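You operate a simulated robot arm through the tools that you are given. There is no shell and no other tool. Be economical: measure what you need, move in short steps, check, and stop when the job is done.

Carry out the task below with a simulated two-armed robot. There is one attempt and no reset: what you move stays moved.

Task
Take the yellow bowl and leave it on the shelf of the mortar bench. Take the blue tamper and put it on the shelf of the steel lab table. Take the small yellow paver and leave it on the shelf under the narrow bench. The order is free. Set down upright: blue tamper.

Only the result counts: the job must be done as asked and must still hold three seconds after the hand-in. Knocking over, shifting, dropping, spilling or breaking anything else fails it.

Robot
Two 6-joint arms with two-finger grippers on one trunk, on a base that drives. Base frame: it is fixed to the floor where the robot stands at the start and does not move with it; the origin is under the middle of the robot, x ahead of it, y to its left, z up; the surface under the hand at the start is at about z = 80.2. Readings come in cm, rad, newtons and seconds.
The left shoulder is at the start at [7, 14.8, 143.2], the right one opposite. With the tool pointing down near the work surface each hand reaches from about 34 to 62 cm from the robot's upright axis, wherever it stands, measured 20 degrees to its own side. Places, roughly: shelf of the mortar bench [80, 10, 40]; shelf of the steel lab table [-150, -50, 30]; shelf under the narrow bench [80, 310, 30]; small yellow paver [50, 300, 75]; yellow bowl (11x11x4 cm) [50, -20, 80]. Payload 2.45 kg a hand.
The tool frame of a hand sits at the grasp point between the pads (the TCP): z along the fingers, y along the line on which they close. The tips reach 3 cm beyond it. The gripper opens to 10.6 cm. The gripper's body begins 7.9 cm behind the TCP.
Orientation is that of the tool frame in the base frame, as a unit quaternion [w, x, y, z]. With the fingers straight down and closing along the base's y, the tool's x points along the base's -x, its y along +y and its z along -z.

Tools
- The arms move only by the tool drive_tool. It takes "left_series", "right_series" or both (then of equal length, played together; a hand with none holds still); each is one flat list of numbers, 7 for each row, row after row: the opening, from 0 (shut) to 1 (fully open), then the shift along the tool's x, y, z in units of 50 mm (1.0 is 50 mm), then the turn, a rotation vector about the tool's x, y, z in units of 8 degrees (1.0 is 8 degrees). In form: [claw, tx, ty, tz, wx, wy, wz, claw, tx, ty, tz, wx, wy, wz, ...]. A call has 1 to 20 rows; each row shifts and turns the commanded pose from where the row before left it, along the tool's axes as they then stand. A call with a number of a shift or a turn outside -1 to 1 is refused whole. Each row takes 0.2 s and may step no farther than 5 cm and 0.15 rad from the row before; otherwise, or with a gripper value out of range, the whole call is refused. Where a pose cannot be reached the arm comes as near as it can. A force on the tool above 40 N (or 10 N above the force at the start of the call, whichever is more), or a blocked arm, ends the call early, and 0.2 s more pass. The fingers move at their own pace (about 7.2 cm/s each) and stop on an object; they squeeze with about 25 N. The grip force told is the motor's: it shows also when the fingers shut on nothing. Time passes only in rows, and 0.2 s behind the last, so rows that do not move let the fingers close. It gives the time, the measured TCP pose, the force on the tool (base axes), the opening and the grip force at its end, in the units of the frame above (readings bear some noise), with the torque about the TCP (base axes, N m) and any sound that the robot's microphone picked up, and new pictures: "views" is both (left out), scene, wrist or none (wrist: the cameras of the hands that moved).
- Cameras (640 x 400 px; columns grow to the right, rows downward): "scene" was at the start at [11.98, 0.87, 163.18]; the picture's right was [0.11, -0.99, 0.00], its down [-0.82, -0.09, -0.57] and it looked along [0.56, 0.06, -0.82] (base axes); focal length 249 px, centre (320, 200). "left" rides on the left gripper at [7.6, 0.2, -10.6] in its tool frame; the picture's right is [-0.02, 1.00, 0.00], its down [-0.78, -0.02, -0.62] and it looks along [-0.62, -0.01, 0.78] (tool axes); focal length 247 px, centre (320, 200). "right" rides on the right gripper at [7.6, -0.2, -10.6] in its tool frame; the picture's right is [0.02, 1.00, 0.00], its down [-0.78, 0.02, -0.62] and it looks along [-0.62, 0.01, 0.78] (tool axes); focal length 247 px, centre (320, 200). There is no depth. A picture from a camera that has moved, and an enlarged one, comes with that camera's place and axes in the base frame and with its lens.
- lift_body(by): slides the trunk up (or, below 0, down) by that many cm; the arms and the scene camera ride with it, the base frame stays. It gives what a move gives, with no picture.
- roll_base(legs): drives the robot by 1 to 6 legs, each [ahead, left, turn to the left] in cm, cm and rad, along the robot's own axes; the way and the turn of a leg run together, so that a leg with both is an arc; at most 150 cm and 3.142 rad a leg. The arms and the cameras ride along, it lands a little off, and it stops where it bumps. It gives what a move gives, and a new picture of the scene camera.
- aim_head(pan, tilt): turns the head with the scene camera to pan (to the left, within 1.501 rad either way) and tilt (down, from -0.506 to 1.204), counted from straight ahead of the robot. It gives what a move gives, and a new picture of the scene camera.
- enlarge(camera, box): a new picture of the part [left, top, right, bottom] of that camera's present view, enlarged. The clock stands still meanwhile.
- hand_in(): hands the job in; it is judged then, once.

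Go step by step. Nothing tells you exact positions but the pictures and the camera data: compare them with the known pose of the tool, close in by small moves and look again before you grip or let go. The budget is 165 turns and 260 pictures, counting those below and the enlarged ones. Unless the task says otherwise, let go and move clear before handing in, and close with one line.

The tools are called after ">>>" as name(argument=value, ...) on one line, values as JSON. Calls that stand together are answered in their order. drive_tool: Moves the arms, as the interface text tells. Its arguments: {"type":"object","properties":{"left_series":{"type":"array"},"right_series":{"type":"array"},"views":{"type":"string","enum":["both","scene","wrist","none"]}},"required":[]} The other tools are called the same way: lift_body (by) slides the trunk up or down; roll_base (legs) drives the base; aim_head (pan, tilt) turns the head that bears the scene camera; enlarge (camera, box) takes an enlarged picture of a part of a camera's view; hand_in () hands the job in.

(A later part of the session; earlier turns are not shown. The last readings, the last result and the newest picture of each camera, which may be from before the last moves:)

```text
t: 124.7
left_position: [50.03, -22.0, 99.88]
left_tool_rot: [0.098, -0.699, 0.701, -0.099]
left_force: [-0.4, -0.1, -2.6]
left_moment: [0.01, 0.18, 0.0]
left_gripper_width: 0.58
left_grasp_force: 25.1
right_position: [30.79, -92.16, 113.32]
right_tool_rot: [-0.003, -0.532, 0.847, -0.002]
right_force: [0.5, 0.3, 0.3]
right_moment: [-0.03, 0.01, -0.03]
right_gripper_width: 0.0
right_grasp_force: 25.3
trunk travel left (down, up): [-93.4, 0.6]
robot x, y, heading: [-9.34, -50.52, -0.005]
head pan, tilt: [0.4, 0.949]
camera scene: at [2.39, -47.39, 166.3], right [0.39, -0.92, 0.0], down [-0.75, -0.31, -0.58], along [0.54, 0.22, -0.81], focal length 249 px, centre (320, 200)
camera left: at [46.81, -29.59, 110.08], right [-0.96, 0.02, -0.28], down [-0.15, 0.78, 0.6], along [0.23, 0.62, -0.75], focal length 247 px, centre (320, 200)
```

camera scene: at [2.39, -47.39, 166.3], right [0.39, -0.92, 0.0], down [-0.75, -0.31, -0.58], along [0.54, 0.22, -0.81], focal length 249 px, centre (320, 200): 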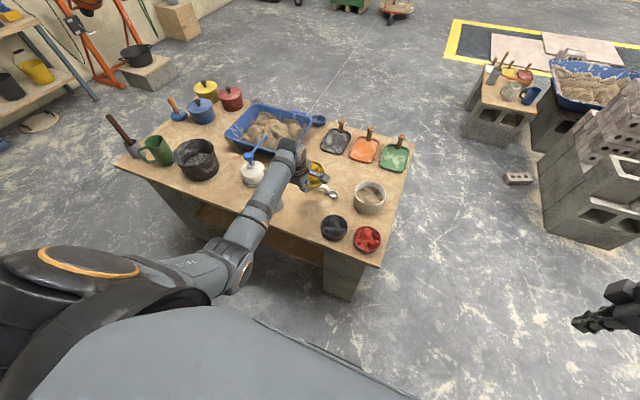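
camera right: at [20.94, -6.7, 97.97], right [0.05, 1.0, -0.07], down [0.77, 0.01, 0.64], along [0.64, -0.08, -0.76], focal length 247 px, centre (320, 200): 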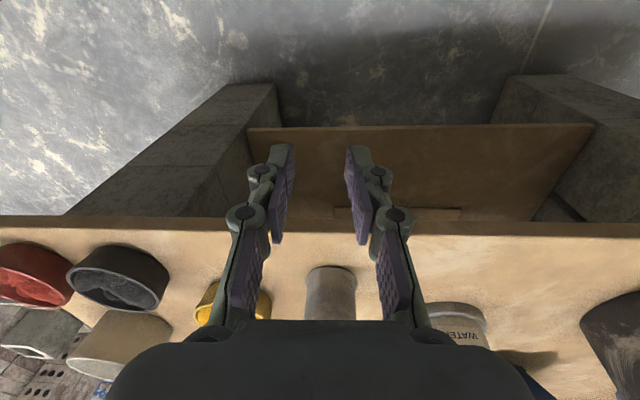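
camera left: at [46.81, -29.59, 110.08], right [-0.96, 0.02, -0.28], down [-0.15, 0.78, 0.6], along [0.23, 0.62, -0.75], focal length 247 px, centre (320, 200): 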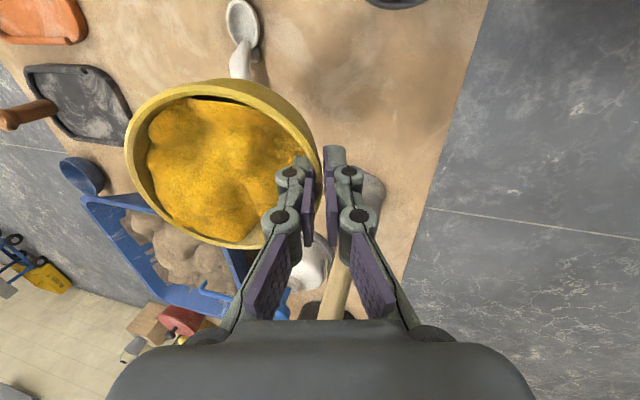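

Held securely. I back off from the bench, then lower the trunk and look at the shelf from the front.

>>> roll_base(legs=[[-38, 0, 0], [0, 24, 0]])

>>> lift_body(by=-48)

>>> aim_head(pan=0.0, tilt=0.75)

```text
t: 128.4
left_position: [12.59, 1.71, 99.97]
left_tool_rot: [0.099, -0.698, 0.702, -0.098]
left_force: [-0.9, -0.6, -3.7]
left_moment: [0.03, 0.2, -0.01]
left_gripper_width: 0.59
left_grasp_force: 24.8
right_position: [-6.63, -68.52, 113.34]
right_tool_rot: [-0.004, -0.532, 0.847, -0.001]
right_force: [1.3, -0.4, 0.3]
right_moment: [0.03, 0.03, 0.03]
right_gripper_width: 0.0
right_grasp_force: 24.9
trunk travel left (down, up): [-93.4, 0.6]
robot x, y, heading: [-46.28, -26.09, -0.005]
head pan, tilt: [0.4, 0.949]
camera scene: at [-34.96, -23.71, 166.3], right [0.38, -0.92, 0.0], down [-0.75, -0.31, -0.58], along [0.54, 0.23, -0.81], focal length 249 px, centre (320, 200)
```

scene: 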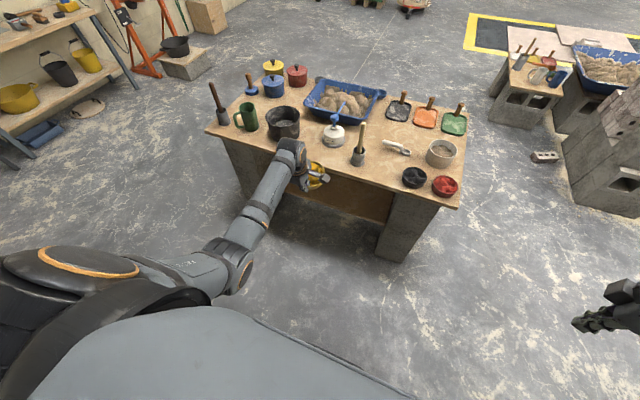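

```text
refused: -48 is not a number from -40 to 40
```

```text
t: 129.3
left_position: [12.62, 2.19, 99.84]
left_tool_rot: [0.098, -0.699, 0.702, -0.1]
left_force: [0.2, 0.6, -3.5]
left_moment: [-0.01, 0.17, 0.0]
left_gripper_width: 0.61
left_grasp_force: 24.9
right_position: [-6.7, -68.01, 113.38]
right_tool_rot: [-0.004, -0.531, 0.847, -0.003]
right_force: [-0.1, -0.2, 0.4]
right_moment: [-0.01, -0.02, 0.02]
right_gripper_width: 0.0
right_grasp_force: 25.3
trunk travel left (down, up): [-93.4, 0.6]
robot x, y, heading: [-46.75, -26.39, -0.006]
head pan, tilt: [0.0, 0.75]
camera scene: at [-33.42, -25.94, 167.85], right [0.0, -1.0, 0.0], down [-0.68, 0.0, -0.73], along [0.73, 0.0, -0.68], focal length 249 px, centre (320, 200)
```

scene: 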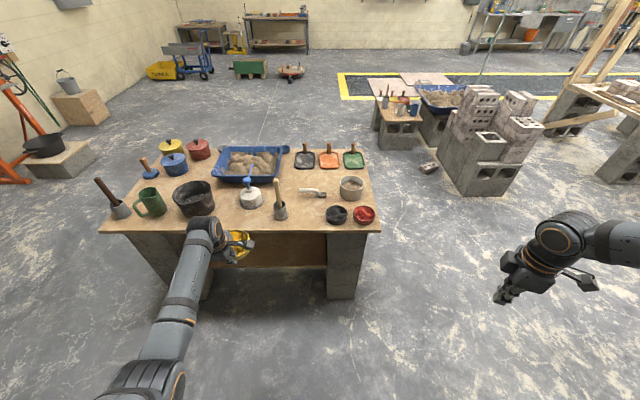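

>>> lift_body(by=-40)

>>> lift_body(by=-10)

>>> aim_head(pan=0.0, tilt=0.6)

```text
t: 133.1
left_position: [12.64, 2.2, 59.95]
left_tool_rot: [0.098, -0.698, 0.702, -0.099]
left_force: [0.5, -0.2, -3.3]
left_moment: [-0.02, 0.16, -0.01]
left_gripper_width: 0.61
left_grasp_force: 25.8
right_position: [-6.64, -68.24, 73.3]
right_tool_rot: [-0.004, -0.531, 0.847, -0.002]
right_force: [0.1, 0.1, 0.1]
right_moment: [-0.03, 0.0, 0.0]
right_gripper_width: 0.03
right_grasp_force: 25.1
trunk travel left (down, up): [-53.4, 40.6]
robot x, y, heading: [-46.7, -25.9, -0.008]
head pan, tilt: [0.0, 0.75]
```

```text
t: 134.4
left_position: [12.57, 2.08, 49.97]
left_tool_rot: [0.098, -0.698, 0.702, -0.099]
left_force: [-0.7, -0.4, -3.9]
left_moment: [-0.01, 0.2, -0.01]
left_gripper_width: 0.61
left_grasp_force: 24.6
right_position: [-6.79, -68.19, 63.46]
right_tool_rot: [-0.004, -0.532, 0.847, -0.001]
right_force: [-0.1, -0.3, -0.9]
right_moment: [0.0, -0.04, -0.02]
right_gripper_width: 0.0
right_grasp_force: 25.1
trunk travel left (down, up): [-43.4, 50.6]
robot x, y, heading: [-46.93, -25.78, -0.006]
head pan, tilt: [0.0, 0.75]
```

```text
t: 135.1
left_position: [12.6, 2.0, 49.92]
left_tool_rot: [0.099, -0.699, 0.702, -0.099]
left_force: [-0.2, -0.2, -3.6]
left_moment: [0.0, 0.17, 0.0]
left_gripper_width: 0.6
left_grasp_force: 25.2
right_position: [-6.68, -68.09, 63.44]
right_tool_rot: [-0.004, -0.531, 0.848, -0.001]
right_force: [-0.1, 0.0, -0.4]
right_moment: [0.02, -0.01, 0.0]
right_gripper_width: 0.01
right_grasp_force: 25.1
trunk travel left (down, up): [-43.4, 50.6]
robot x, y, heading: [-46.29, -26.13, -0.006]
head pan, tilt: [0.0, 0.6]
camera scene: at [-32.88, -26.12, 119.13], right [0.0, -1.0, 0.0], down [-0.57, 0.0, -0.82], along [0.82, 0.0, -0.57], focal length 249 px, centre (320, 200)
```

scene: 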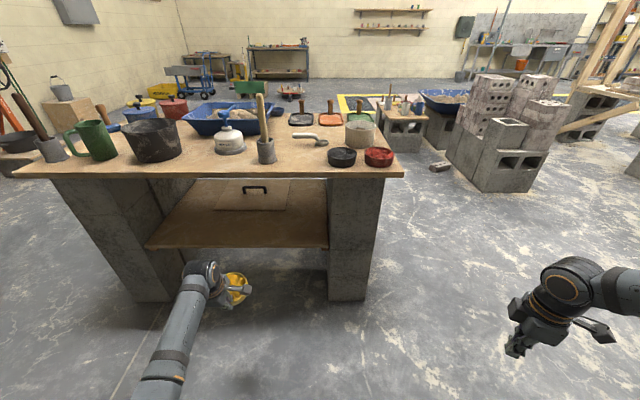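

Clear view of the shelf: front edge x≈47, top z≈39.7, underside of bench top ≈76.8, free between y≈-29 and 51, a hatch board further back. I check how the bowl hangs before driving in.

>>> enlarge(camera="scene", box=[140, 230, 300, 330])

>>> lift_body(by=-3)

```text
4.00 times, centred on (220, 280) of scene
camera zoom: at [-32.88, -26.12, 119.13], right [0.0, -1.0, 0.0], down [-0.57, 0.0, -0.82], along [0.82, 0.0, -0.57], focal length 997 px, centre (720, -120)
```

zoom: 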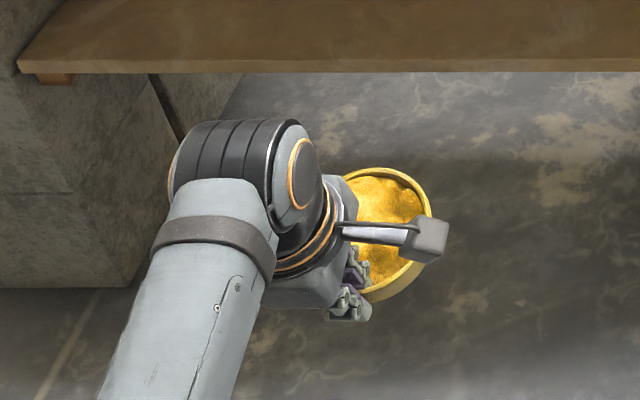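

```text
t: 135.9
left_position: [12.66, 2.13, 46.86]
left_tool_rot: [0.098, -0.699, 0.702, -0.099]
left_force: [-0.2, 0.6, -3.7]
left_moment: [0.05, 0.19, 0.0]
left_gripper_width: 0.61
left_grasp_force: 24.4
right_position: [-6.68, -68.23, 60.43]
right_tool_rot: [-0.004, -0.532, 0.847, -0.002]
right_force: [0.1, 0.2, 0.5]
right_moment: [0.0, 0.01, 0.02]
right_gripper_width: 0.03
right_grasp_force: 24.9
trunk travel left (down, up): [-40.4, 53.6]
robot x, y, heading: [-46.55, -25.95, -0.004]
head pan, tilt: [0.0, 0.6]
```

Bowl hangs about level and the wrist has ~10 cm of headroom. I drive in.

>>> roll_base(legs=[[30, 0, 0]])

>>> drive_tool(left_series=[0, 0, 0, 0, 0, 0, 0], views="wrist")

```text
t: 137.9
left_position: [43.18, 1.16, 46.78]
left_tool_rot: [0.096, -0.695, 0.706, -0.098]
left_force: [-0.3, 0.7, -3.8]
left_moment: [0.0, 0.18, -0.02]
left_gripper_width: 0.6
left_grasp_force: 25.0
right_position: [23.11, -68.79, 60.33]
right_tool_rot: [-0.004, -0.527, 0.85, -0.002]
right_force: [0.0, -0.3, 0.1]
right_moment: [-0.01, 0.0, -0.01]
right_gripper_width: 0.0
right_grasp_force: 25.0
trunk travel left (down, up): [-40.4, 53.6]
robot x, y, heading: [-16.2, -26.4, -0.019]
head pan, tilt: [0.0, 0.6]
camera scene: at [-2.59, -26.57, 116.13], right [-0.02, -1.0, 0.0], down [-0.57, 0.01, -0.82], along [0.82, -0.01, -0.57], focal length 249 px, centre (320, 200)
```

scene: 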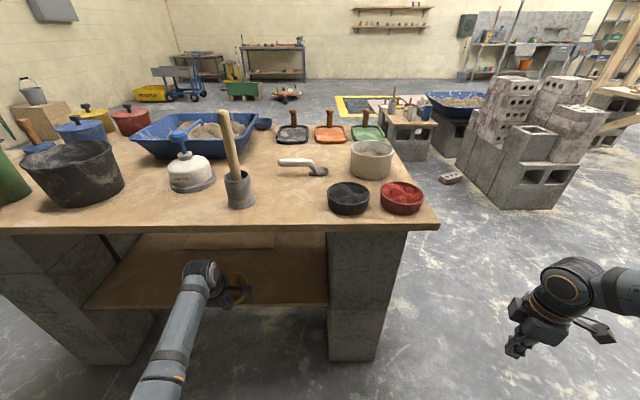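

```text
t: 138.3
left_position: [43.09, 1.12, 46.81]
left_tool_rot: [0.098, -0.695, 0.706, -0.098]
left_force: [0.6, -0.3, -2.8]
left_moment: [-0.04, 0.23, 0.03]
left_gripper_width: 0.6
left_grasp_force: 24.8
right_position: [23.07, -68.8, 60.35]
right_tool_rot: [-0.004, -0.527, 0.85, -0.002]
right_force: [0.6, -0.2, -0.2]
right_moment: [0.01, 0.0, -0.04]
right_gripper_width: 0.01
right_grasp_force: 25.0
trunk travel left (down, up): [-40.4, 53.6]
robot x, y, heading: [-16.29, -26.31, -0.012]
head pan, tilt: [0.0, 0.6]
camera left: at [39.85, -6.47, 57.01], right [-0.96, 0.04, -0.27], down [-0.14, 0.79, 0.6], along [0.24, 0.62, -0.75], focal length 247 px, centre (320, 200)
```

left: 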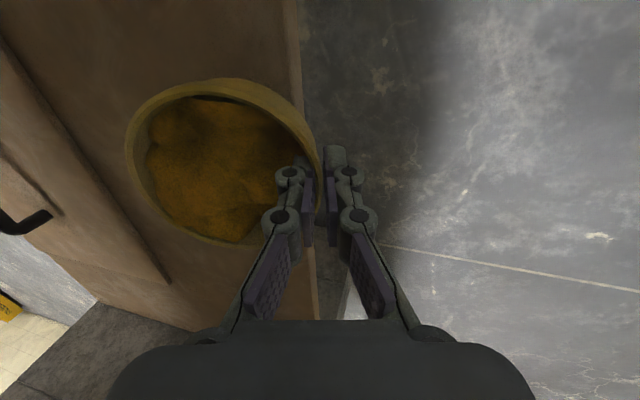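

The shelf edge is at x≈46.6. I go in 9 cm more so the whole bowl is over the shelf.

>>> roll_base(legs=[[9, 0, 0]])

>>> lift_body(by=-1.5)

>>> drive_tool(left_series=[0, 0, 0, 0, 0, 0, 0], views="wrist")

```text
t: 139.4
left_position: [52.01, 1.08, 46.78]
left_tool_rot: [0.097, -0.696, 0.705, -0.099]
left_force: [0.1, -0.6, -4.2]
left_moment: [0.01, 0.19, 0.02]
left_gripper_width: 0.58
left_grasp_force: 24.8
right_position: [32.0, -68.95, 60.33]
right_tool_rot: [-0.004, -0.527, 0.85, -0.002]
right_force: [1.0, -0.4, 0.2]
right_moment: [0.01, 0.03, 0.01]
right_gripper_width: 0.0
right_grasp_force: 25.0
trunk travel left (down, up): [-40.4, 53.6]
robot x, y, heading: [-7.62, -26.58, -0.013]
head pan, tilt: [0.0, 0.6]
camera scene: at [6.32, -26.68, 116.12], right [-0.01, -1.0, 0.0], down [-0.57, 0.01, -0.82], along [0.82, -0.01, -0.57], focal length 249 px, centre (320, 200)
```

scene: 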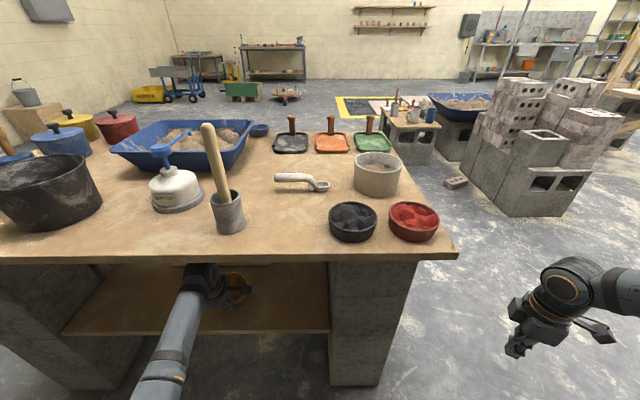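

```text
t: 140.1
left_position: [51.89, 1.01, 45.4]
left_tool_rot: [0.098, -0.695, 0.705, -0.099]
left_force: [-1.0, -0.7, -2.6]
left_moment: [0.03, 0.14, 0.03]
left_gripper_width: 0.6
left_grasp_force: 24.9
right_position: [32.08, -68.98, 58.78]
right_tool_rot: [-0.004, -0.528, 0.849, -0.002]
right_force: [-0.6, -0.3, -0.3]
right_moment: [0.04, 0.0, -0.02]
right_gripper_width: 0.0
right_grasp_force: 25.3
trunk travel left (down, up): [-38.9, 55.1]
robot x, y, heading: [-7.75, -26.58, -0.016]
head pan, tilt: [0.0, 0.6]
```

```text
t: 140.5
left_position: [51.86, 1.09, 45.36]
left_tool_rot: [0.098, -0.695, 0.705, -0.098]
left_force: [0.1, 0.2, -4.1]
left_moment: [-0.04, 0.24, -0.03]
left_gripper_width: 0.63
left_grasp_force: 25.6
right_position: [32.01, -68.97, 58.89]
right_tool_rot: [-0.004, -0.528, 0.849, -0.002]
right_force: [-0.3, -0.6, 0.0]
right_moment: [0.02, -0.02, 0.0]
right_gripper_width: 0.01
right_grasp_force: 24.2
trunk travel left (down, up): [-38.9, 55.1]
robot x, y, heading: [-7.76, -26.45, -0.013]
head pan, tilt: [0.0, 0.6]
camera left: at [48.69, -6.52, 55.55], right [-0.96, 0.03, -0.27], down [-0.14, 0.79, 0.6], along [0.24, 0.62, -0.75], focal length 247 px, centre (320, 200)
```

left: 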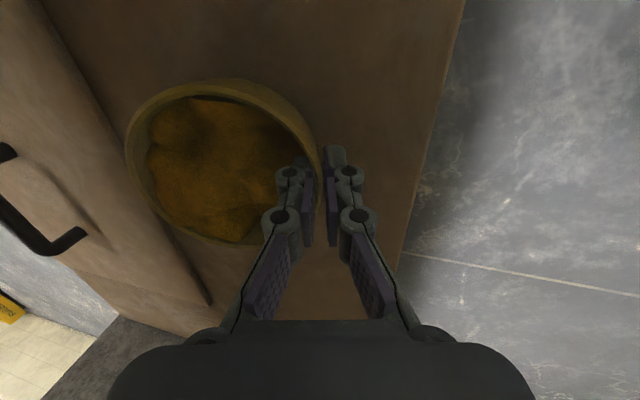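

>>> drive_tool(left_series=[0, 0, 0.014, 0.048, 0, 0, 0, 0, 0, 0.014, 0.048, 0, 0, 0, 0, 0, 0.014, 0.048, 0, 0, 0, 0, 0, 0.014, 0.048, 0, 0, 0, 0, 0, 0.014, 0.048, 0, 0, 0], views="none")

>>> drive_tool(left_series=[0, 0, 0.011, 0.038, 0, 0, 0, 0, 0, 0.011, 0.038, 0, 0, 0], views="none")

```text
t: 141.7
left_position: [51.84, 1.06, 44.63]
left_tool_rot: [0.101, -0.695, 0.705, -0.102]
left_force: [-4.0, 0.2, 21.8]
left_moment: [0.01, -0.21, -0.02]
left_gripper_width: 0.6
left_grasp_force: 24.1
right_position: [31.79, -68.98, 59.01]
right_tool_rot: [-0.002, -0.527, 0.85, -0.002]
right_force: [0.0, -0.2, 0.2]
right_moment: [-0.04, 0.01, 0.01]
right_gripper_width: 0.02
right_grasp_force: 24.9
trunk travel left (down, up): [-38.9, 55.1]
robot x, y, heading: [-7.85, -26.66, -0.021]
head pan, tilt: [0.0, 0.6]
```

```text
t: 142.3
left_position: [52.13, 0.95, 44.25]
left_tool_rot: [0.102, -0.694, 0.705, -0.102]
left_force: [5.6, 2.7, 28.4]
left_moment: [0.16, -0.34, 0.0]
left_gripper_width: 0.6
left_grasp_force: 25.0
right_position: [31.84, -68.94, 59.07]
right_tool_rot: [-0.002, -0.528, 0.85, -0.002]
right_force: [1.6, 0.8, -0.4]
right_moment: [-0.02, 0.02, 0.0]
right_gripper_width: 0.0
right_grasp_force: 24.8
trunk travel left (down, up): [-38.9, 55.1]
robot x, y, heading: [-7.19, -26.71, -0.014]
head pan, tilt: [0.0, 0.6]
```

The bowl rests on the shelf (28 N pressing). I relieve a little, open slightly, and look.

>>> drive_tool(left_series=[0, 0, -0.014, -0.05, 0, 0, 0, 0, 0, -0.006, -0.02, 0, 0, 0, 0.3, 0, 0, 0, 0, 0, 0, 0.3, 0, 0, 0, 0, 0, 0, 0.3, 0, 0, 0, 0, 0, 0], views="wrist")

```text
t: 143.5
left_position: [51.89, 1.03, 44.21]
left_tool_rot: [0.097, -0.696, 0.705, -0.098]
left_force: [-0.7, -1.2, 3.1]
left_moment: [-0.05, 0.03, 0.03]
left_gripper_width: 3.37
left_grasp_force: 0.1
right_position: [31.92, -68.92, 58.9]
right_tool_rot: [-0.004, -0.528, 0.849, -0.003]
right_force: [0.1, 0.5, -0.3]
right_moment: [0.03, -0.02, -0.02]
right_gripper_width: 0.0
right_grasp_force: 25.0
trunk travel left (down, up): [-38.9, 55.1]
robot x, y, heading: [-7.85, -26.51, -0.015]
head pan, tilt: [0.0, 0.6]
camera left: at [48.62, -6.57, 54.29], right [-0.96, 0.03, -0.27], down [-0.14, 0.79, 0.6], along [0.24, 0.62, -0.75], focal length 247 px, centre (320, 200)
```

left: 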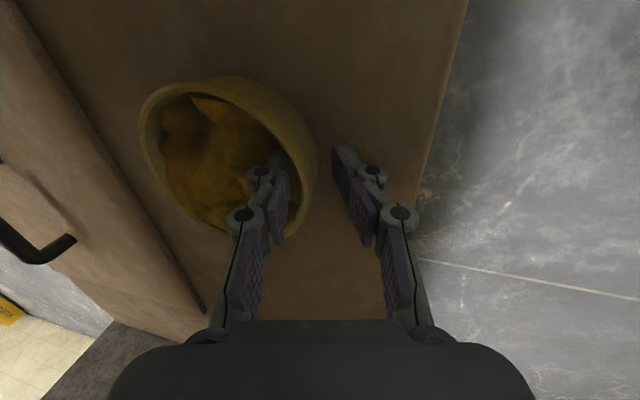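

Released; the bowl sits like it did on the bench. I withdraw along the tool axis.

>>> drive_tool(left_series=[0.3, 0, 0, -0.06, 0, 0, 0, 0.3, 0, 0, -0.2, 0, 0, 0, 0.3, 0, 0, -0.3, 0, 0, 0, 0.3, 0, 0, -0.3, 0, 0, 0, 0.3, 0, 0, -0.3, 0, 0, 0], views="wrist")

```text
t: 144.7
left_position: [50.32, 1.08, 49.7]
left_tool_rot: [0.097, -0.695, 0.705, -0.099]
left_force: [-0.4, 0.9, 0.3]
left_moment: [0.03, 0.0, 0.04]
left_gripper_width: 3.19
left_grasp_force: 0.1
right_position: [32.1, -68.94, 58.95]
right_tool_rot: [-0.003, -0.528, 0.849, -0.003]
right_force: [0.2, 0.2, 0.1]
right_moment: [0.01, 0.01, 0.0]
right_gripper_width: 0.0
right_grasp_force: 24.8
trunk travel left (down, up): [-38.9, 55.1]
robot x, y, heading: [-7.55, -26.46, -0.016]
head pan, tilt: [0.0, 0.6]
camera left: at [47.06, -6.53, 59.83], right [-0.96, 0.03, -0.27], down [-0.14, 0.79, 0.6], along [0.24, 0.62, -0.75], focal length 247 px, centre (320, 200)
```

left: 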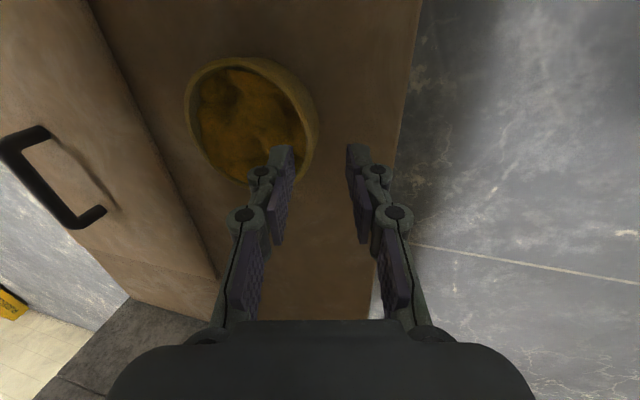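

The bowl stands on the shelf. Now I back out, raise the trunk, and look toward the bench's left end for the tamper.

>>> roll_base(legs=[[-42, 0, 0]])

>>> lift_body(by=40)

>>> roll_base(legs=[[0, 120, 0], [0, 55, 0], [0, 0, -1.571]])

```text
t: 147.2
left_position: [8.34, 1.75, 49.72]
left_tool_rot: [0.097, -0.696, 0.705, -0.099]
left_force: [0.4, 0.1, -0.4]
left_moment: [0.0, -0.04, 0.01]
left_gripper_width: 3.18
left_grasp_force: 0.1
right_position: [-9.91, -68.28, 58.95]
right_tool_rot: [-0.003, -0.528, 0.849, -0.002]
right_force: [-0.2, -0.9, 0.4]
right_moment: [0.0, -0.03, 0.0]
right_gripper_width: 0.02
right_grasp_force: 25.1
trunk travel left (down, up): [-38.9, 55.1]
robot x, y, heading: [-49.4, -26.16, -0.011]
head pan, tilt: [0.0, 0.6]
camera scene: at [-35.76, -26.12, 114.66], right [-0.01, -1.0, 0.0], down [-0.56, 0.01, -0.83], along [0.83, -0.01, -0.56], focal length 249 px, centre (320, 200)
```

scene: 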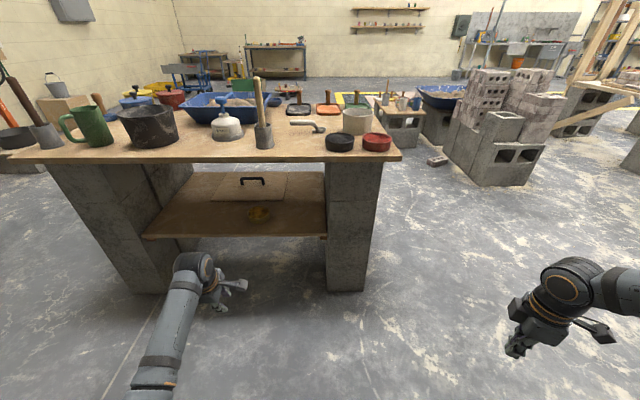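

```text
t: 151.1
left_position: [8.55, 1.63, 89.61]
left_tool_rot: [0.097, -0.695, 0.705, -0.098]
left_force: [0.1, 0.4, -0.4]
left_moment: [0.0, -0.01, -0.03]
left_gripper_width: 3.2
left_grasp_force: 0.0
right_position: [-9.83, -68.24, 98.9]
right_tool_rot: [-0.004, -0.527, 0.85, -0.001]
right_force: [0.5, 0.4, 0.8]
right_moment: [0.0, -0.01, 0.0]
right_gripper_width: 0.01
right_grasp_force: 24.9
trunk travel left (down, up): [-78.9, 15.1]
robot x, y, heading: [-49.42, -25.76, -0.016]
head pan, tilt: [0.0, 0.6]
```

```text
t: 163.7
left_position: [-19.12, 91.52, 89.66]
left_tool_rot: [0.001, -0.006, 0.99, -0.139]
left_force: [-0.2, 0.6, -0.5]
left_moment: [0.02, 0.0, -0.03]
left_gripper_width: 3.18
left_grasp_force: 0.0
right_position: [-89.56, 108.04, 98.87]
right_tool_rot: [-0.005, 0.215, 0.977, 0.001]
right_force: [-0.7, 0.1, -0.8]
right_moment: [0.01, 0.0, -0.01]
right_gripper_width: 0.0
right_grasp_force: 25.1
trunk travel left (down, up): [-78.9, 15.1]
robot x, y, heading: [-48.18, 148.64, -1.559]
head pan, tilt: [0.0, 0.6]
camera scene: at [-48.26, 134.82, 154.65], right [-1.0, -0.01, 0.0], down [-0.01, 0.57, -0.82], along [0.01, -0.82, -0.57], focal length 249 px, centre (320, 200)
```

scene: 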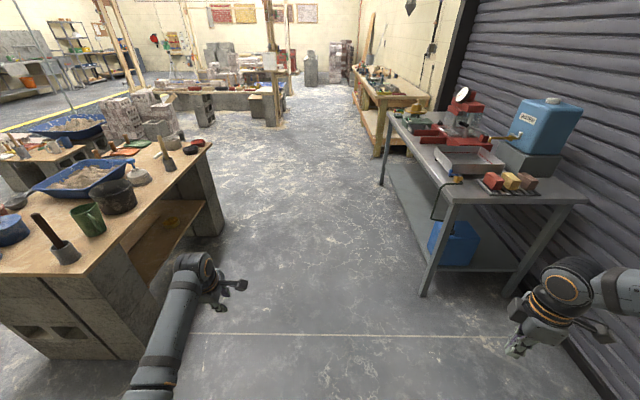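

The bowl is on the shelf; to my right I see the steel lab table with its shelf. I raise the trunk, roll the left hand back to 0 and pitch it to ~45° for the tamper's upright handle, then drive along the bench's left end.

>>> lift_body(by=15)

>>> drive_tool(left_series=[0.6, 0, 0, 0, 0, 0, 1, 0.6, 0, 0, 0, 0, 0, 1, 0.6, 0, 0, 0, 0, 0, 1, 0.6, 0, 0, 0, 0, 0, 1, 0.6, 0, 0, 0, 0, 0, 1, 0.6, 0, 0, 0, 0, 0, 1, 0.6, 0, 0, 0, 0, 0, 1, 0.6, 0, 0, 0, 0, 0, 1, 0.6, 0, 0, 0, 0, 0, 1, 0.6, 0, 0, 0, 0, 0, 1, 0.6, 0, 0, 0, 0, 0, 1, 0.6, 0, 0, 0, 0, 0, 0.25, 0.6, 0, 0, 0, 0, -1, 0, 0.6, 0, 0, 0, 0, -1, 0, 0.6, 0, 0, 0, 0, -1, 0, 0.6, 0, 0, 0, 0, -0.6, 0], views="none")

>>> roll_base(legs=[[-8, 0, 0], [0, 100, 0]])

>>> aim_head(pan=0.35, tilt=0.75)

```text
t: 165.4
left_position: [-19.25, 91.49, 104.52]
left_tool_rot: [0.001, -0.006, 0.99, -0.139]
left_force: [-0.9, 0.3, -0.1]
left_moment: [0.02, -0.02, -0.01]
left_gripper_width: 3.2
left_grasp_force: 0.0
right_position: [-89.69, 107.97, 113.92]
right_tool_rot: [-0.003, 0.215, 0.977, 0.002]
right_force: [1.1, -1.2, 0.1]
right_moment: [0.03, 0.03, 0.02]
right_gripper_width: 0.02
right_grasp_force: 25.1
trunk travel left (down, up): [-93.9, 0.1]
robot x, y, heading: [-48.52, 148.56, -1.554]
head pan, tilt: [0.0, 0.6]
```

```text
t: 168.8
left_position: [-19.18, 91.55, 104.65]
left_tool_rot: [0.272, 0.649, 0.658, -0.268]
left_force: [0.9, 0.4, -0.3]
left_moment: [-0.01, 0.01, 0.02]
left_gripper_width: 6.35
left_grasp_force: 0.0
right_position: [-89.66, 108.07, 113.95]
right_tool_rot: [-0.005, 0.215, 0.977, 0.001]
right_force: [-0.8, 0.5, -0.3]
right_moment: [0.0, -0.04, -0.01]
right_gripper_width: 0.0
right_grasp_force: 25.0
trunk travel left (down, up): [-93.9, 0.1]
robot x, y, heading: [-48.02, 149.01, -1.563]
head pan, tilt: [0.0, 0.6]
```

```text
t: 174.6
left_position: [79.06, 101.81, 104.63]
left_tool_rot: [0.273, 0.646, 0.662, -0.265]
left_force: [0.5, -0.2, -0.1]
left_moment: [-0.02, 0.0, 0.01]
left_gripper_width: 6.38
left_grasp_force: 0.0
right_position: [8.42, 117.42, 113.89]
right_tool_rot: [-0.003, 0.209, 0.978, 0.002]
right_force: [0.0, 0.2, -0.2]
right_moment: [-0.02, -0.01, 0.02]
right_gripper_width: 0.0
right_grasp_force: 25.4
trunk travel left (down, up): [-93.9, 0.1]
robot x, y, heading: [48.99, 158.42, -1.544]
head pan, tilt: [0.0, 0.6]
camera scene: at [49.29, 144.74, 169.65], right [-1.0, -0.03, 0.0], down [-0.01, 0.56, -0.82], along [0.02, -0.82, -0.57], focal length 249 px, centre (320, 200)
```

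scene: 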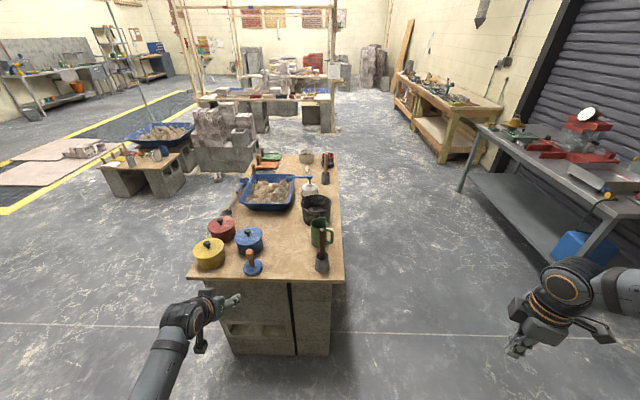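

```text
t: 175.4
left_position: [79.08, 101.75, 104.69]
left_tool_rot: [0.273, 0.646, 0.662, -0.266]
left_force: [0.4, 1.0, -0.4]
left_moment: [0.02, 0.01, 0.04]
left_gripper_width: 6.38
left_grasp_force: 0.0
right_position: [8.62, 117.31, 113.91]
right_tool_rot: [-0.005, 0.208, 0.978, 0.001]
right_force: [0.6, -0.1, 0.1]
right_moment: [-0.03, -0.01, -0.01]
right_gripper_width: 0.0
right_grasp_force: 25.6
trunk travel left (down, up): [-93.9, 0.1]
robot x, y, heading: [49.17, 158.72, -1.547]
head pan, tilt: [0.351, 0.75]
camera scene: at [52.28, 145.87, 168.36], right [-0.93, -0.37, 0.0], down [-0.25, 0.63, -0.73], along [0.27, -0.68, -0.68], focal length 249 px, centre (320, 200)
```

scene: 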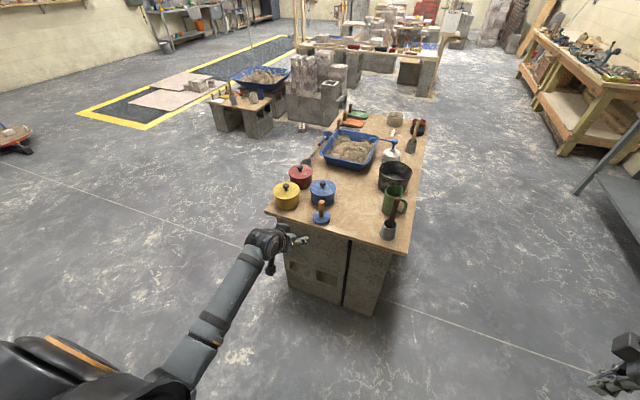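

Tamper found at ≈[81.3, 71.2] at the bench's left end (edge y≈74), blue round base with an upright wooden handle. I zoom and view it from the left wrist.

>>> enlarge(camera="scene", box=[260, 150, 420, 250])

>>> drive_tool(left_series=[0.6, 0, 0, 0, 0, 0, 0], views="wrist")

```text
4.00 times, centred on (340, 200) of scene
camera zoom: at [52.28, 145.87, 168.36], right [-0.93, -0.37, 0.0], down [-0.25, 0.63, -0.73], along [0.27, -0.68, -0.68], focal length 997 px, centre (240, 200)
```

zoom: 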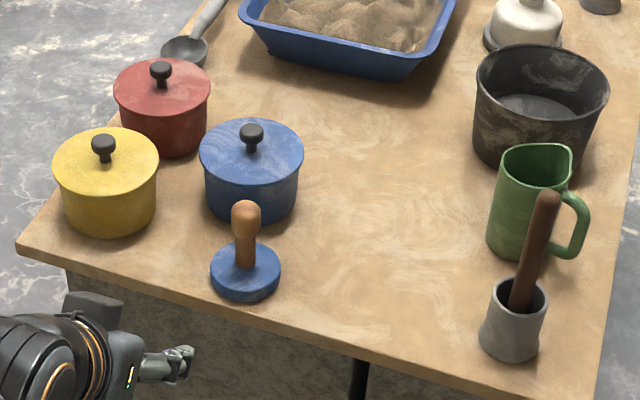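

```text
t: 175.8
left_position: [78.96, 101.85, 104.66]
left_tool_rot: [0.273, 0.645, 0.662, -0.267]
left_force: [0.4, 0.4, -0.5]
left_moment: [-0.01, 0.02, 0.0]
left_gripper_width: 6.35
left_grasp_force: 0.1
right_position: [8.46, 117.41, 113.88]
right_tool_rot: [-0.004, 0.209, 0.978, 0.001]
right_force: [0.6, -0.3, 0.0]
right_moment: [0.02, -0.04, 0.01]
right_gripper_width: 0.01
right_grasp_force: 24.2
trunk travel left (down, up): [-93.9, 0.1]
robot x, y, heading: [49.05, 158.75, -1.546]
head pan, tilt: [0.351, 0.75]
camera left: at [78.86, 114.7, 106.84], right [1.0, 0.01, 0.01], down [-0.01, -0.12, 0.99], along [0.01, -0.99, -0.12], focal length 247 px, centre (320, 200)
```

left: 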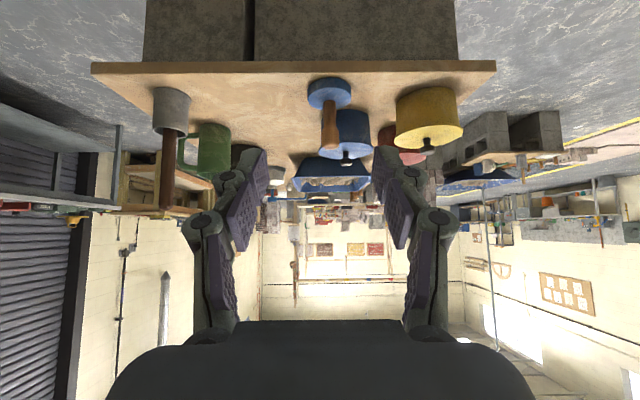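

Tamper ≈[81.8, 69.6], handle top z≈91. I drive closer, lower the hand beside the bench end to handle height and look.

>>> roll_base(legs=[[20, 0, 0]])

>>> drive_tool(left_series=[0.6, 0.35, 0, 0.36, 0, 0, 0, 0.6, 0.35, 0, 0.36, 0, 0, 0, 0.6, 0.35, 0, 0.36, 0, 0, 0, 0.6, 0.35, 0, 0.36, 0, 0, 0, 0.6, 0.35, 0, 0.36, 0, 0, 0, 0.6, 0.35, 0, 0.36, 0, 0, 0, 0.6, 0.28, 0, 0.29, 0, 0, 0], views="wrist")

```text
t: 177.4
left_position: [79.75, 82.28, 104.87]
left_tool_rot: [0.273, 0.645, 0.662, -0.267]
left_force: [0.2, -0.2, 0.7]
left_moment: [-0.03, 0.01, -0.01]
left_gripper_width: 6.38
left_grasp_force: 0.0
right_position: [9.06, 97.75, 114.05]
right_tool_rot: [-0.003, 0.208, 0.978, -0.001]
right_force: [-0.1, -0.2, -0.3]
right_moment: [-0.05, -0.01, -0.02]
right_gripper_width: 0.01
right_grasp_force: 24.9
trunk travel left (down, up): [-93.9, 0.1]
robot x, y, heading: [49.79, 138.51, -1.542]
head pan, tilt: [0.351, 0.75]
camera scene: at [52.79, 126.48, 168.41], right [-0.93, -0.37, 0.0], down [-0.25, 0.63, -0.73], along [0.27, -0.68, -0.68], focal length 249 px, centre (320, 200)
```

scene: 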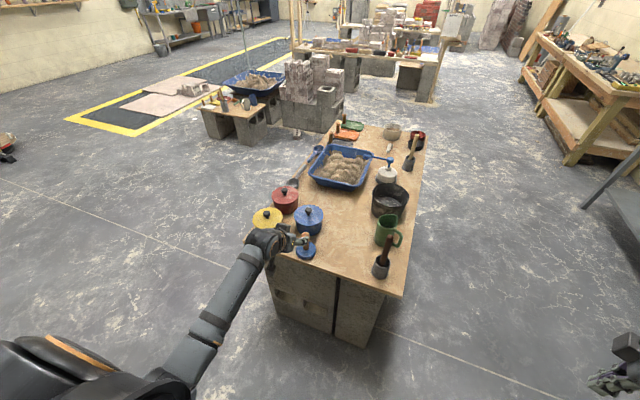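

```text
t: 179.0
left_position: [79.84, 81.78, 87.4]
left_tool_rot: [0.273, 0.645, 0.662, -0.266]
left_force: [0.3, -0.1, 0.6]
left_moment: [-0.02, -0.02, -0.01]
left_gripper_width: 6.32
left_grasp_force: 0.0
right_position: [9.07, 97.31, 113.83]
right_tool_rot: [-0.004, 0.207, 0.978, 0.002]
right_force: [-0.5, -0.2, 0.7]
right_moment: [0.01, 0.04, 0.0]
right_gripper_width: 0.02
right_grasp_force: 25.1
trunk travel left (down, up): [-93.9, 0.1]
robot x, y, heading: [49.51, 138.47, -1.543]
head pan, tilt: [0.351, 0.75]
camera left: at [79.56, 94.58, 89.52], right [1.0, 0.01, 0.01], down [-0.01, -0.12, 0.99], along [0.01, -0.99, -0.12], focal length 247 px, centre (320, 200)
```

left: 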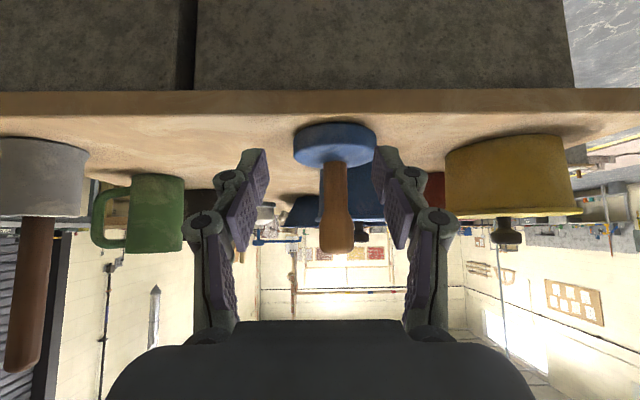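

Good side view: handle at x≈81.5. I shift 1.7 cm left and advance 12 cm at constant height so the fingers straddle the handle.

>>> drive_tool(left_series=[0.6, -0.3, 0.17, 0.3, 0, 0, 0, 0.6, -0.35, 0.17, 0.35, 0, 0, 0, 0.6, -0.35, 0, 0.35, 0, 0, 0, 0.6, -0.35, 0, 0.35, 0, 0, 0, 0.6, -0.35, 0, 0.35, 0, 0, 0], views="both")

```text
t: 180.2
left_position: [81.93, 73.51, 87.61]
left_tool_rot: [0.273, 0.644, 0.663, -0.266]
left_force: [-0.2, -0.4, -0.6]
left_moment: [-0.01, 0.0, 0.0]
left_gripper_width: 6.37
left_grasp_force: 0.0
left hand out of reach, approached as far as the arm can: row 4, 5
right_position: [9.09, 97.45, 113.97]
right_tool_rot: [-0.004, 0.208, 0.978, 0.001]
right_force: [-0.1, -0.6, -0.9]
right_moment: [-0.03, 0.03, 0.0]
right_gripper_width: 0.0
right_grasp_force: 24.5
trunk travel left (down, up): [-93.9, 0.1]
robot x, y, heading: [49.69, 138.39, -1.542]
head pan, tilt: [0.351, 0.75]
camera scene: at [52.86, 125.98, 168.36], right [-0.93, -0.37, 0.0], down [-0.25, 0.63, -0.73], along [0.27, -0.68, -0.68], focal length 249 px, centre (320, 200)
camera left: at [81.69, 86.48, 89.81], right [1.0, 0.01, 0.02], down [-0.01, -0.12, 0.99], along [0.02, -0.99, -0.12], focal length 247 px, centre (320, 200)
```

scene: 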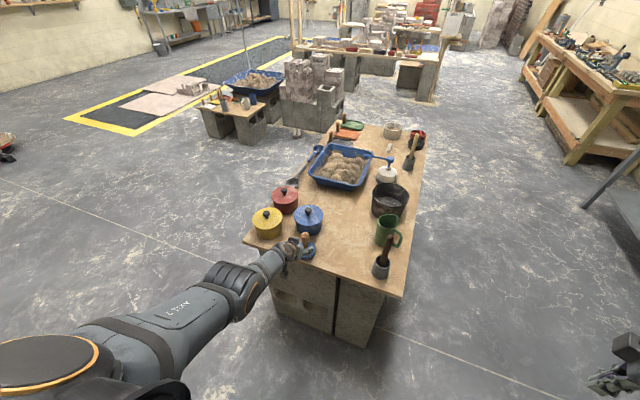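
left: 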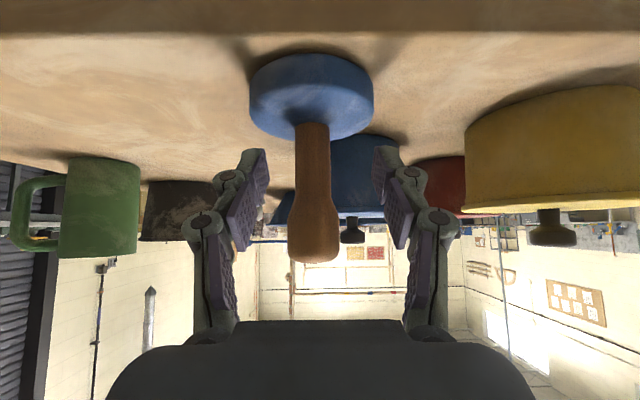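

I'm at the arm's limit, so I close the last 3.5 cm with the base.

>>> roll_base(legs=[[3.5, 0, 0]])

>>> drive_tool(left_series=[0.6, 0.02, -0.06, -0.02, 0, 0, 0], views="wrist")

```text
t: 181.1
left_position: [81.93, 70.82, 88.01]
left_tool_rot: [0.276, 0.644, 0.662, -0.269]
left_force: [0.3, 1.3, 0.3]
left_moment: [-0.01, -0.02, 0.0]
left_gripper_width: 6.39
left_grasp_force: 0.0
right_position: [9.32, 94.57, 114.28]
right_tool_rot: [-0.003, 0.207, 0.978, -0.002]
right_force: [-0.3, 1.4, 0.4]
right_moment: [-0.1, 0.0, 0.0]
right_gripper_width: 0.0
right_grasp_force: 25.1
trunk travel left (down, up): [-93.9, 0.1]
robot x, y, heading: [50.16, 135.16, -1.547]
head pan, tilt: [0.351, 0.75]
camera scene: at [52.86, 123.63, 168.46], right [-0.93, -0.37, 0.0], down [-0.25, 0.63, -0.74], along [0.27, -0.68, -0.68], focal length 249 px, centre (320, 200)
```

scene: 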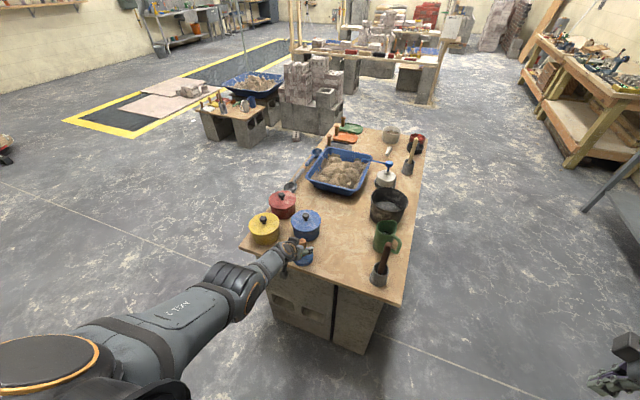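

```text
t: 181.5
left_position: [81.71, 70.04, 87.35]
left_tool_rot: [0.272, 0.645, 0.663, -0.265]
left_force: [0.9, -0.4, 0.5]
left_moment: [0.05, 0.0, 0.01]
left_gripper_width: 6.33
left_grasp_force: 0.0
right_position: [9.23, 93.7, 113.81]
right_tool_rot: [-0.005, 0.206, 0.978, 0.003]
right_force: [0.0, 0.3, 0.9]
right_moment: [0.07, -0.01, 0.04]
right_gripper_width: 0.0
right_grasp_force: 24.6
trunk travel left (down, up): [-93.9, 0.1]
robot x, y, heading: [49.64, 135.14, -1.544]
head pan, tilt: [0.351, 0.75]
camera left: at [81.44, 82.88, 89.65], right [1.0, 0.01, 0.01], down [-0.01, -0.12, 0.99], along [0.02, -0.99, -0.12], focal length 247 px, centre (320, 200)
```

left: 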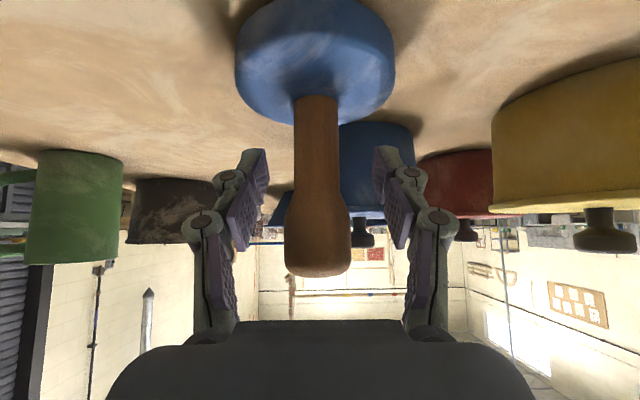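

The handle is right between the pads. I close and lift slightly.

>>> drive_tool(left_series=[0, 0, 0, 0, 0, 0, 0, 0, 0, 0, 0, 0, 0, 0, 0, 0, 0, 0, 0, 0, 0, 0, 0, 0, 0, 0, 0, 0], views="none")

>>> lift_body(by=0.1)

>>> drive_tool(left_series=[0, -0.07, 0, -0.07, 0, 0, 0, 0, -0.14, 0, -0.14, 0, 0, 0, 0, -0.14, 0, -0.14, 0, 0, 0, 0, -0.14, 0, -0.14, 0, 0, 0, 0, 0, 0, 0, 0, 0, 0], views="wrist")

```text
t: 182.5
left_position: [81.58, 70.23, 87.71]
left_tool_rot: [0.273, 0.645, 0.663, -0.266]
left_force: [0.3, -0.4, 4.0]
left_moment: [-0.29, -0.11, -0.03]
left_gripper_width: 3.14
left_grasp_force: 25.4
right_position: [9.25, 93.95, 114.01]
right_tool_rot: [-0.003, 0.208, 0.978, 0.002]
right_force: [0.0, 0.6, 0.5]
right_moment: [-0.03, -0.03, 0.04]
right_gripper_width: 0.0
right_grasp_force: 24.9
trunk travel left (down, up): [-93.9, 0.1]
robot x, y, heading: [49.78, 135.31, -1.544]
head pan, tilt: [0.351, 0.75]
```

```text
t: 183.0
left_position: [81.63, 70.23, 87.66]
left_tool_rot: [0.273, 0.645, 0.663, -0.265]
left_force: [0.5, -2.7, 1.7]
left_moment: [-0.29, -0.07, -0.04]
left_gripper_width: 3.12
left_grasp_force: 25.3
right_position: [9.0, 93.86, 113.93]
right_tool_rot: [-0.004, 0.207, 0.978, 0.002]
right_force: [0.8, -0.5, -0.1]
right_moment: [0.01, 0.01, 0.0]
right_gripper_width: 0.0
right_grasp_force: 24.7
trunk travel left (down, up): [-94.0, 0.0]
robot x, y, heading: [49.87, 134.99, -1.541]
head pan, tilt: [0.351, 0.75]
```

```text
t: 184.2
left_position: [81.79, 70.31, 91.06]
left_tool_rot: [0.273, 0.645, 0.663, -0.265]
left_force: [0.0, 0.5, -3.6]
left_moment: [0.04, 0.03, 0.0]
left_gripper_width: 3.12
left_grasp_force: 25.2
right_position: [9.38, 93.94, 113.97]
right_tool_rot: [-0.004, 0.207, 0.978, 0.002]
right_force: [-0.5, 1.3, -0.5]
right_moment: [0.0, -0.01, -0.01]
right_gripper_width: 0.0
right_grasp_force: 25.4
trunk travel left (down, up): [-94.0, 0.0]
robot x, y, heading: [49.71, 135.16, -1.538]
head pan, tilt: [0.351, 0.75]
camera left: at [81.47, 83.13, 93.38], right [1.0, 0.01, 0.02], down [-0.01, -0.12, 0.99], along [0.02, -0.99, -0.12], focal length 247 px, centre (320, 200)
```

left: 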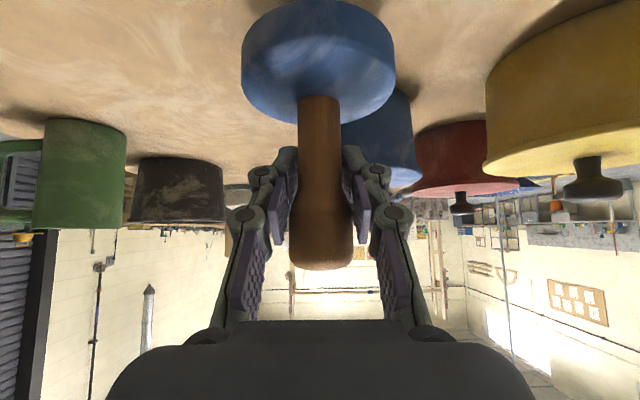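

Held upright, 0.37 kg. I lift higher, back off from the bench, and travel to the steel lab table side.

>>> drive_tool(left_series=[0, -0.28, 0, -0.28, 0, 0, 0, 0, -0.28, 0, -0.28, 0, 0, 0, 0, -0.28, 0, -0.28, 0, 0, 0, 0, -0.28, 0, -0.28, 0, 0, 0], views="none")

>>> roll_base(legs=[[-25, 0, 0], [0, -90, 0], [0, 0, -1.6]])

```text
t: 185.2
left_position: [81.8, 70.37, 98.94]
left_tool_rot: [0.272, 0.645, 0.663, -0.266]
left_force: [-0.2, 0.1, -2.9]
left_moment: [0.0, 0.05, 0.0]
left_gripper_width: 3.13
left_grasp_force: 25.1
right_position: [9.29, 93.76, 114.03]
right_tool_rot: [-0.004, 0.207, 0.978, 0.002]
right_force: [0.3, 0.7, -0.5]
right_moment: [-0.01, -0.02, 0.01]
right_gripper_width: 0.01
right_grasp_force: 25.2
trunk travel left (down, up): [-94.0, 0.0]
robot x, y, heading: [49.74, 134.78, -1.544]
head pan, tilt: [0.351, 0.75]
```

```text
t: 195.2
left_position: [-106.66, 130.15, 98.98]
left_tool_rot: [-0.003, 0.925, -0.009, -0.38]
left_force: [-0.3, 0.0, -3.0]
left_moment: [-0.01, 0.03, 0.01]
left_gripper_width: 3.09
left_grasp_force: 24.4
right_position: [-79.46, 201.34, 114.01]
right_tool_rot: [-0.002, 0.852, 0.524, 0.004]
right_force: [0.3, 0.5, 0.2]
right_moment: [0.01, 0.01, -0.01]
right_gripper_width: 0.0
right_grasp_force: 24.8
trunk travel left (down, up): [-94.0, 0.0]
robot x, y, heading: [-40.24, 158.59, 3.12]
head pan, tilt: [0.351, 0.75]
camera scene: at [-53.34, 156.14, 168.43], right [-0.32, 0.95, 0.0], down [0.65, 0.22, -0.73], along [-0.69, -0.24, -0.68], focal length 249 px, centre (320, 200)
```

scene: 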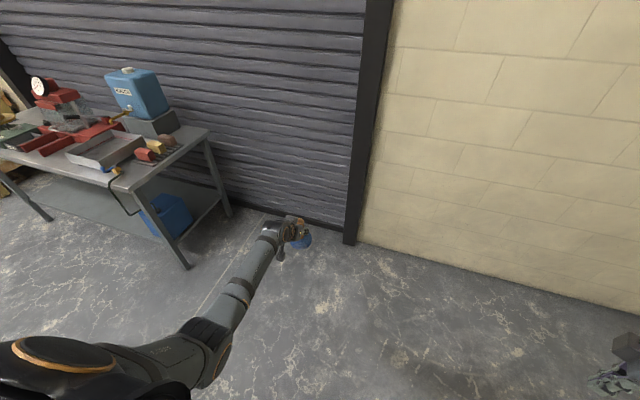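

I back 12 cm from the table line, then slide along it to the middle of its front and lower for a look at the shelf.

>>> roll_base(legs=[[-12, 0, 0], [0, 100, 0], [0, 80, 0]])

>>> lift_body(by=-40)

>>> aim_head(pan=0.1, tilt=0.6)

```text
t: 205.0
left_position: [-101.79, -45.13, 99.09]
left_tool_rot: [-0.009, 0.925, -0.024, -0.38]
left_force: [0.1, 0.1, -3.2]
left_moment: [-0.06, -0.01, 0.02]
left_gripper_width: 3.07
left_grasp_force: 25.0
right_position: [-72.37, 25.24, 114.04]
right_tool_rot: [-0.001, 0.859, 0.511, 0.004]
right_force: [0.6, 0.0, 0.7]
right_moment: [0.01, -0.02, -0.02]
right_gripper_width: 0.03
right_grasp_force: 24.9
trunk travel left (down, up): [-94.0, 0.0]
robot x, y, heading: [-35.06, -18.66, 3.09]
head pan, tilt: [0.351, 0.75]
camera scene: at [-47.72, -20.63, 168.43], right [-0.29, 0.96, 0.0], down [0.65, 0.2, -0.73], along [-0.7, -0.22, -0.68], focal length 249 px, centre (320, 200)
```

scene: 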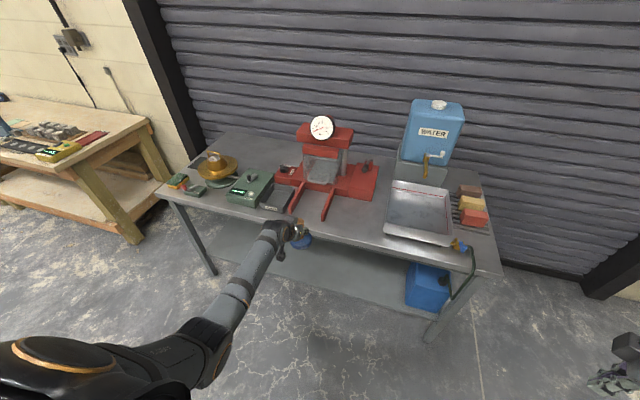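

```text
t: 208.9
left_position: [-101.78, -45.28, 59.01]
left_tool_rot: [-0.01, 0.924, -0.024, -0.38]
left_force: [-0.1, 0.4, -2.6]
left_moment: [-0.01, 0.0, 0.05]
left_gripper_width: 3.08
left_grasp_force: 25.1
right_position: [-72.44, 25.29, 73.96]
right_tool_rot: [-0.001, 0.859, 0.511, 0.003]
right_force: [0.0, -0.4, 0.6]
right_moment: [0.01, 0.03, -0.01]
right_gripper_width: 0.03
right_grasp_force: 25.6
trunk travel left (down, up): [-54.0, 40.0]
robot x, y, heading: [-34.69, -18.74, 3.087]
head pan, tilt: [0.351, 0.75]
```

```text
t: 209.6
left_position: [-101.69, -45.22, 59.01]
left_tool_rot: [-0.01, 0.925, -0.024, -0.38]
left_force: [0.7, 1.0, -3.5]
left_moment: [0.01, -0.03, -0.01]
left_gripper_width: 3.06
left_grasp_force: 25.2
right_position: [-72.43, 25.13, 74.01]
right_tool_rot: [-0.001, 0.86, 0.511, 0.004]
right_force: [0.0, -0.1, -1.0]
right_moment: [0.02, 0.02, 0.01]
right_gripper_width: 0.0
right_grasp_force: 24.5
trunk travel left (down, up): [-54.0, 40.0]
robot x, y, heading: [-34.93, -18.93, 3.092]
head pan, tilt: [0.099, 0.6]
camera scene: at [-48.61, -18.77, 129.71], right [-0.05, 1.0, 0.0], down [0.57, 0.03, -0.82], along [-0.82, -0.04, -0.57], focal length 249 px, centre (320, 200)
```

scene: 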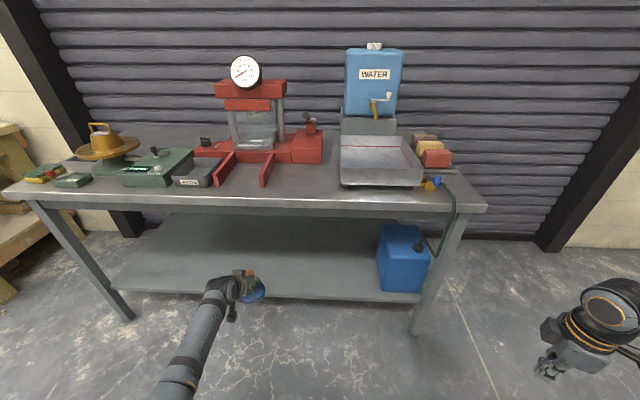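

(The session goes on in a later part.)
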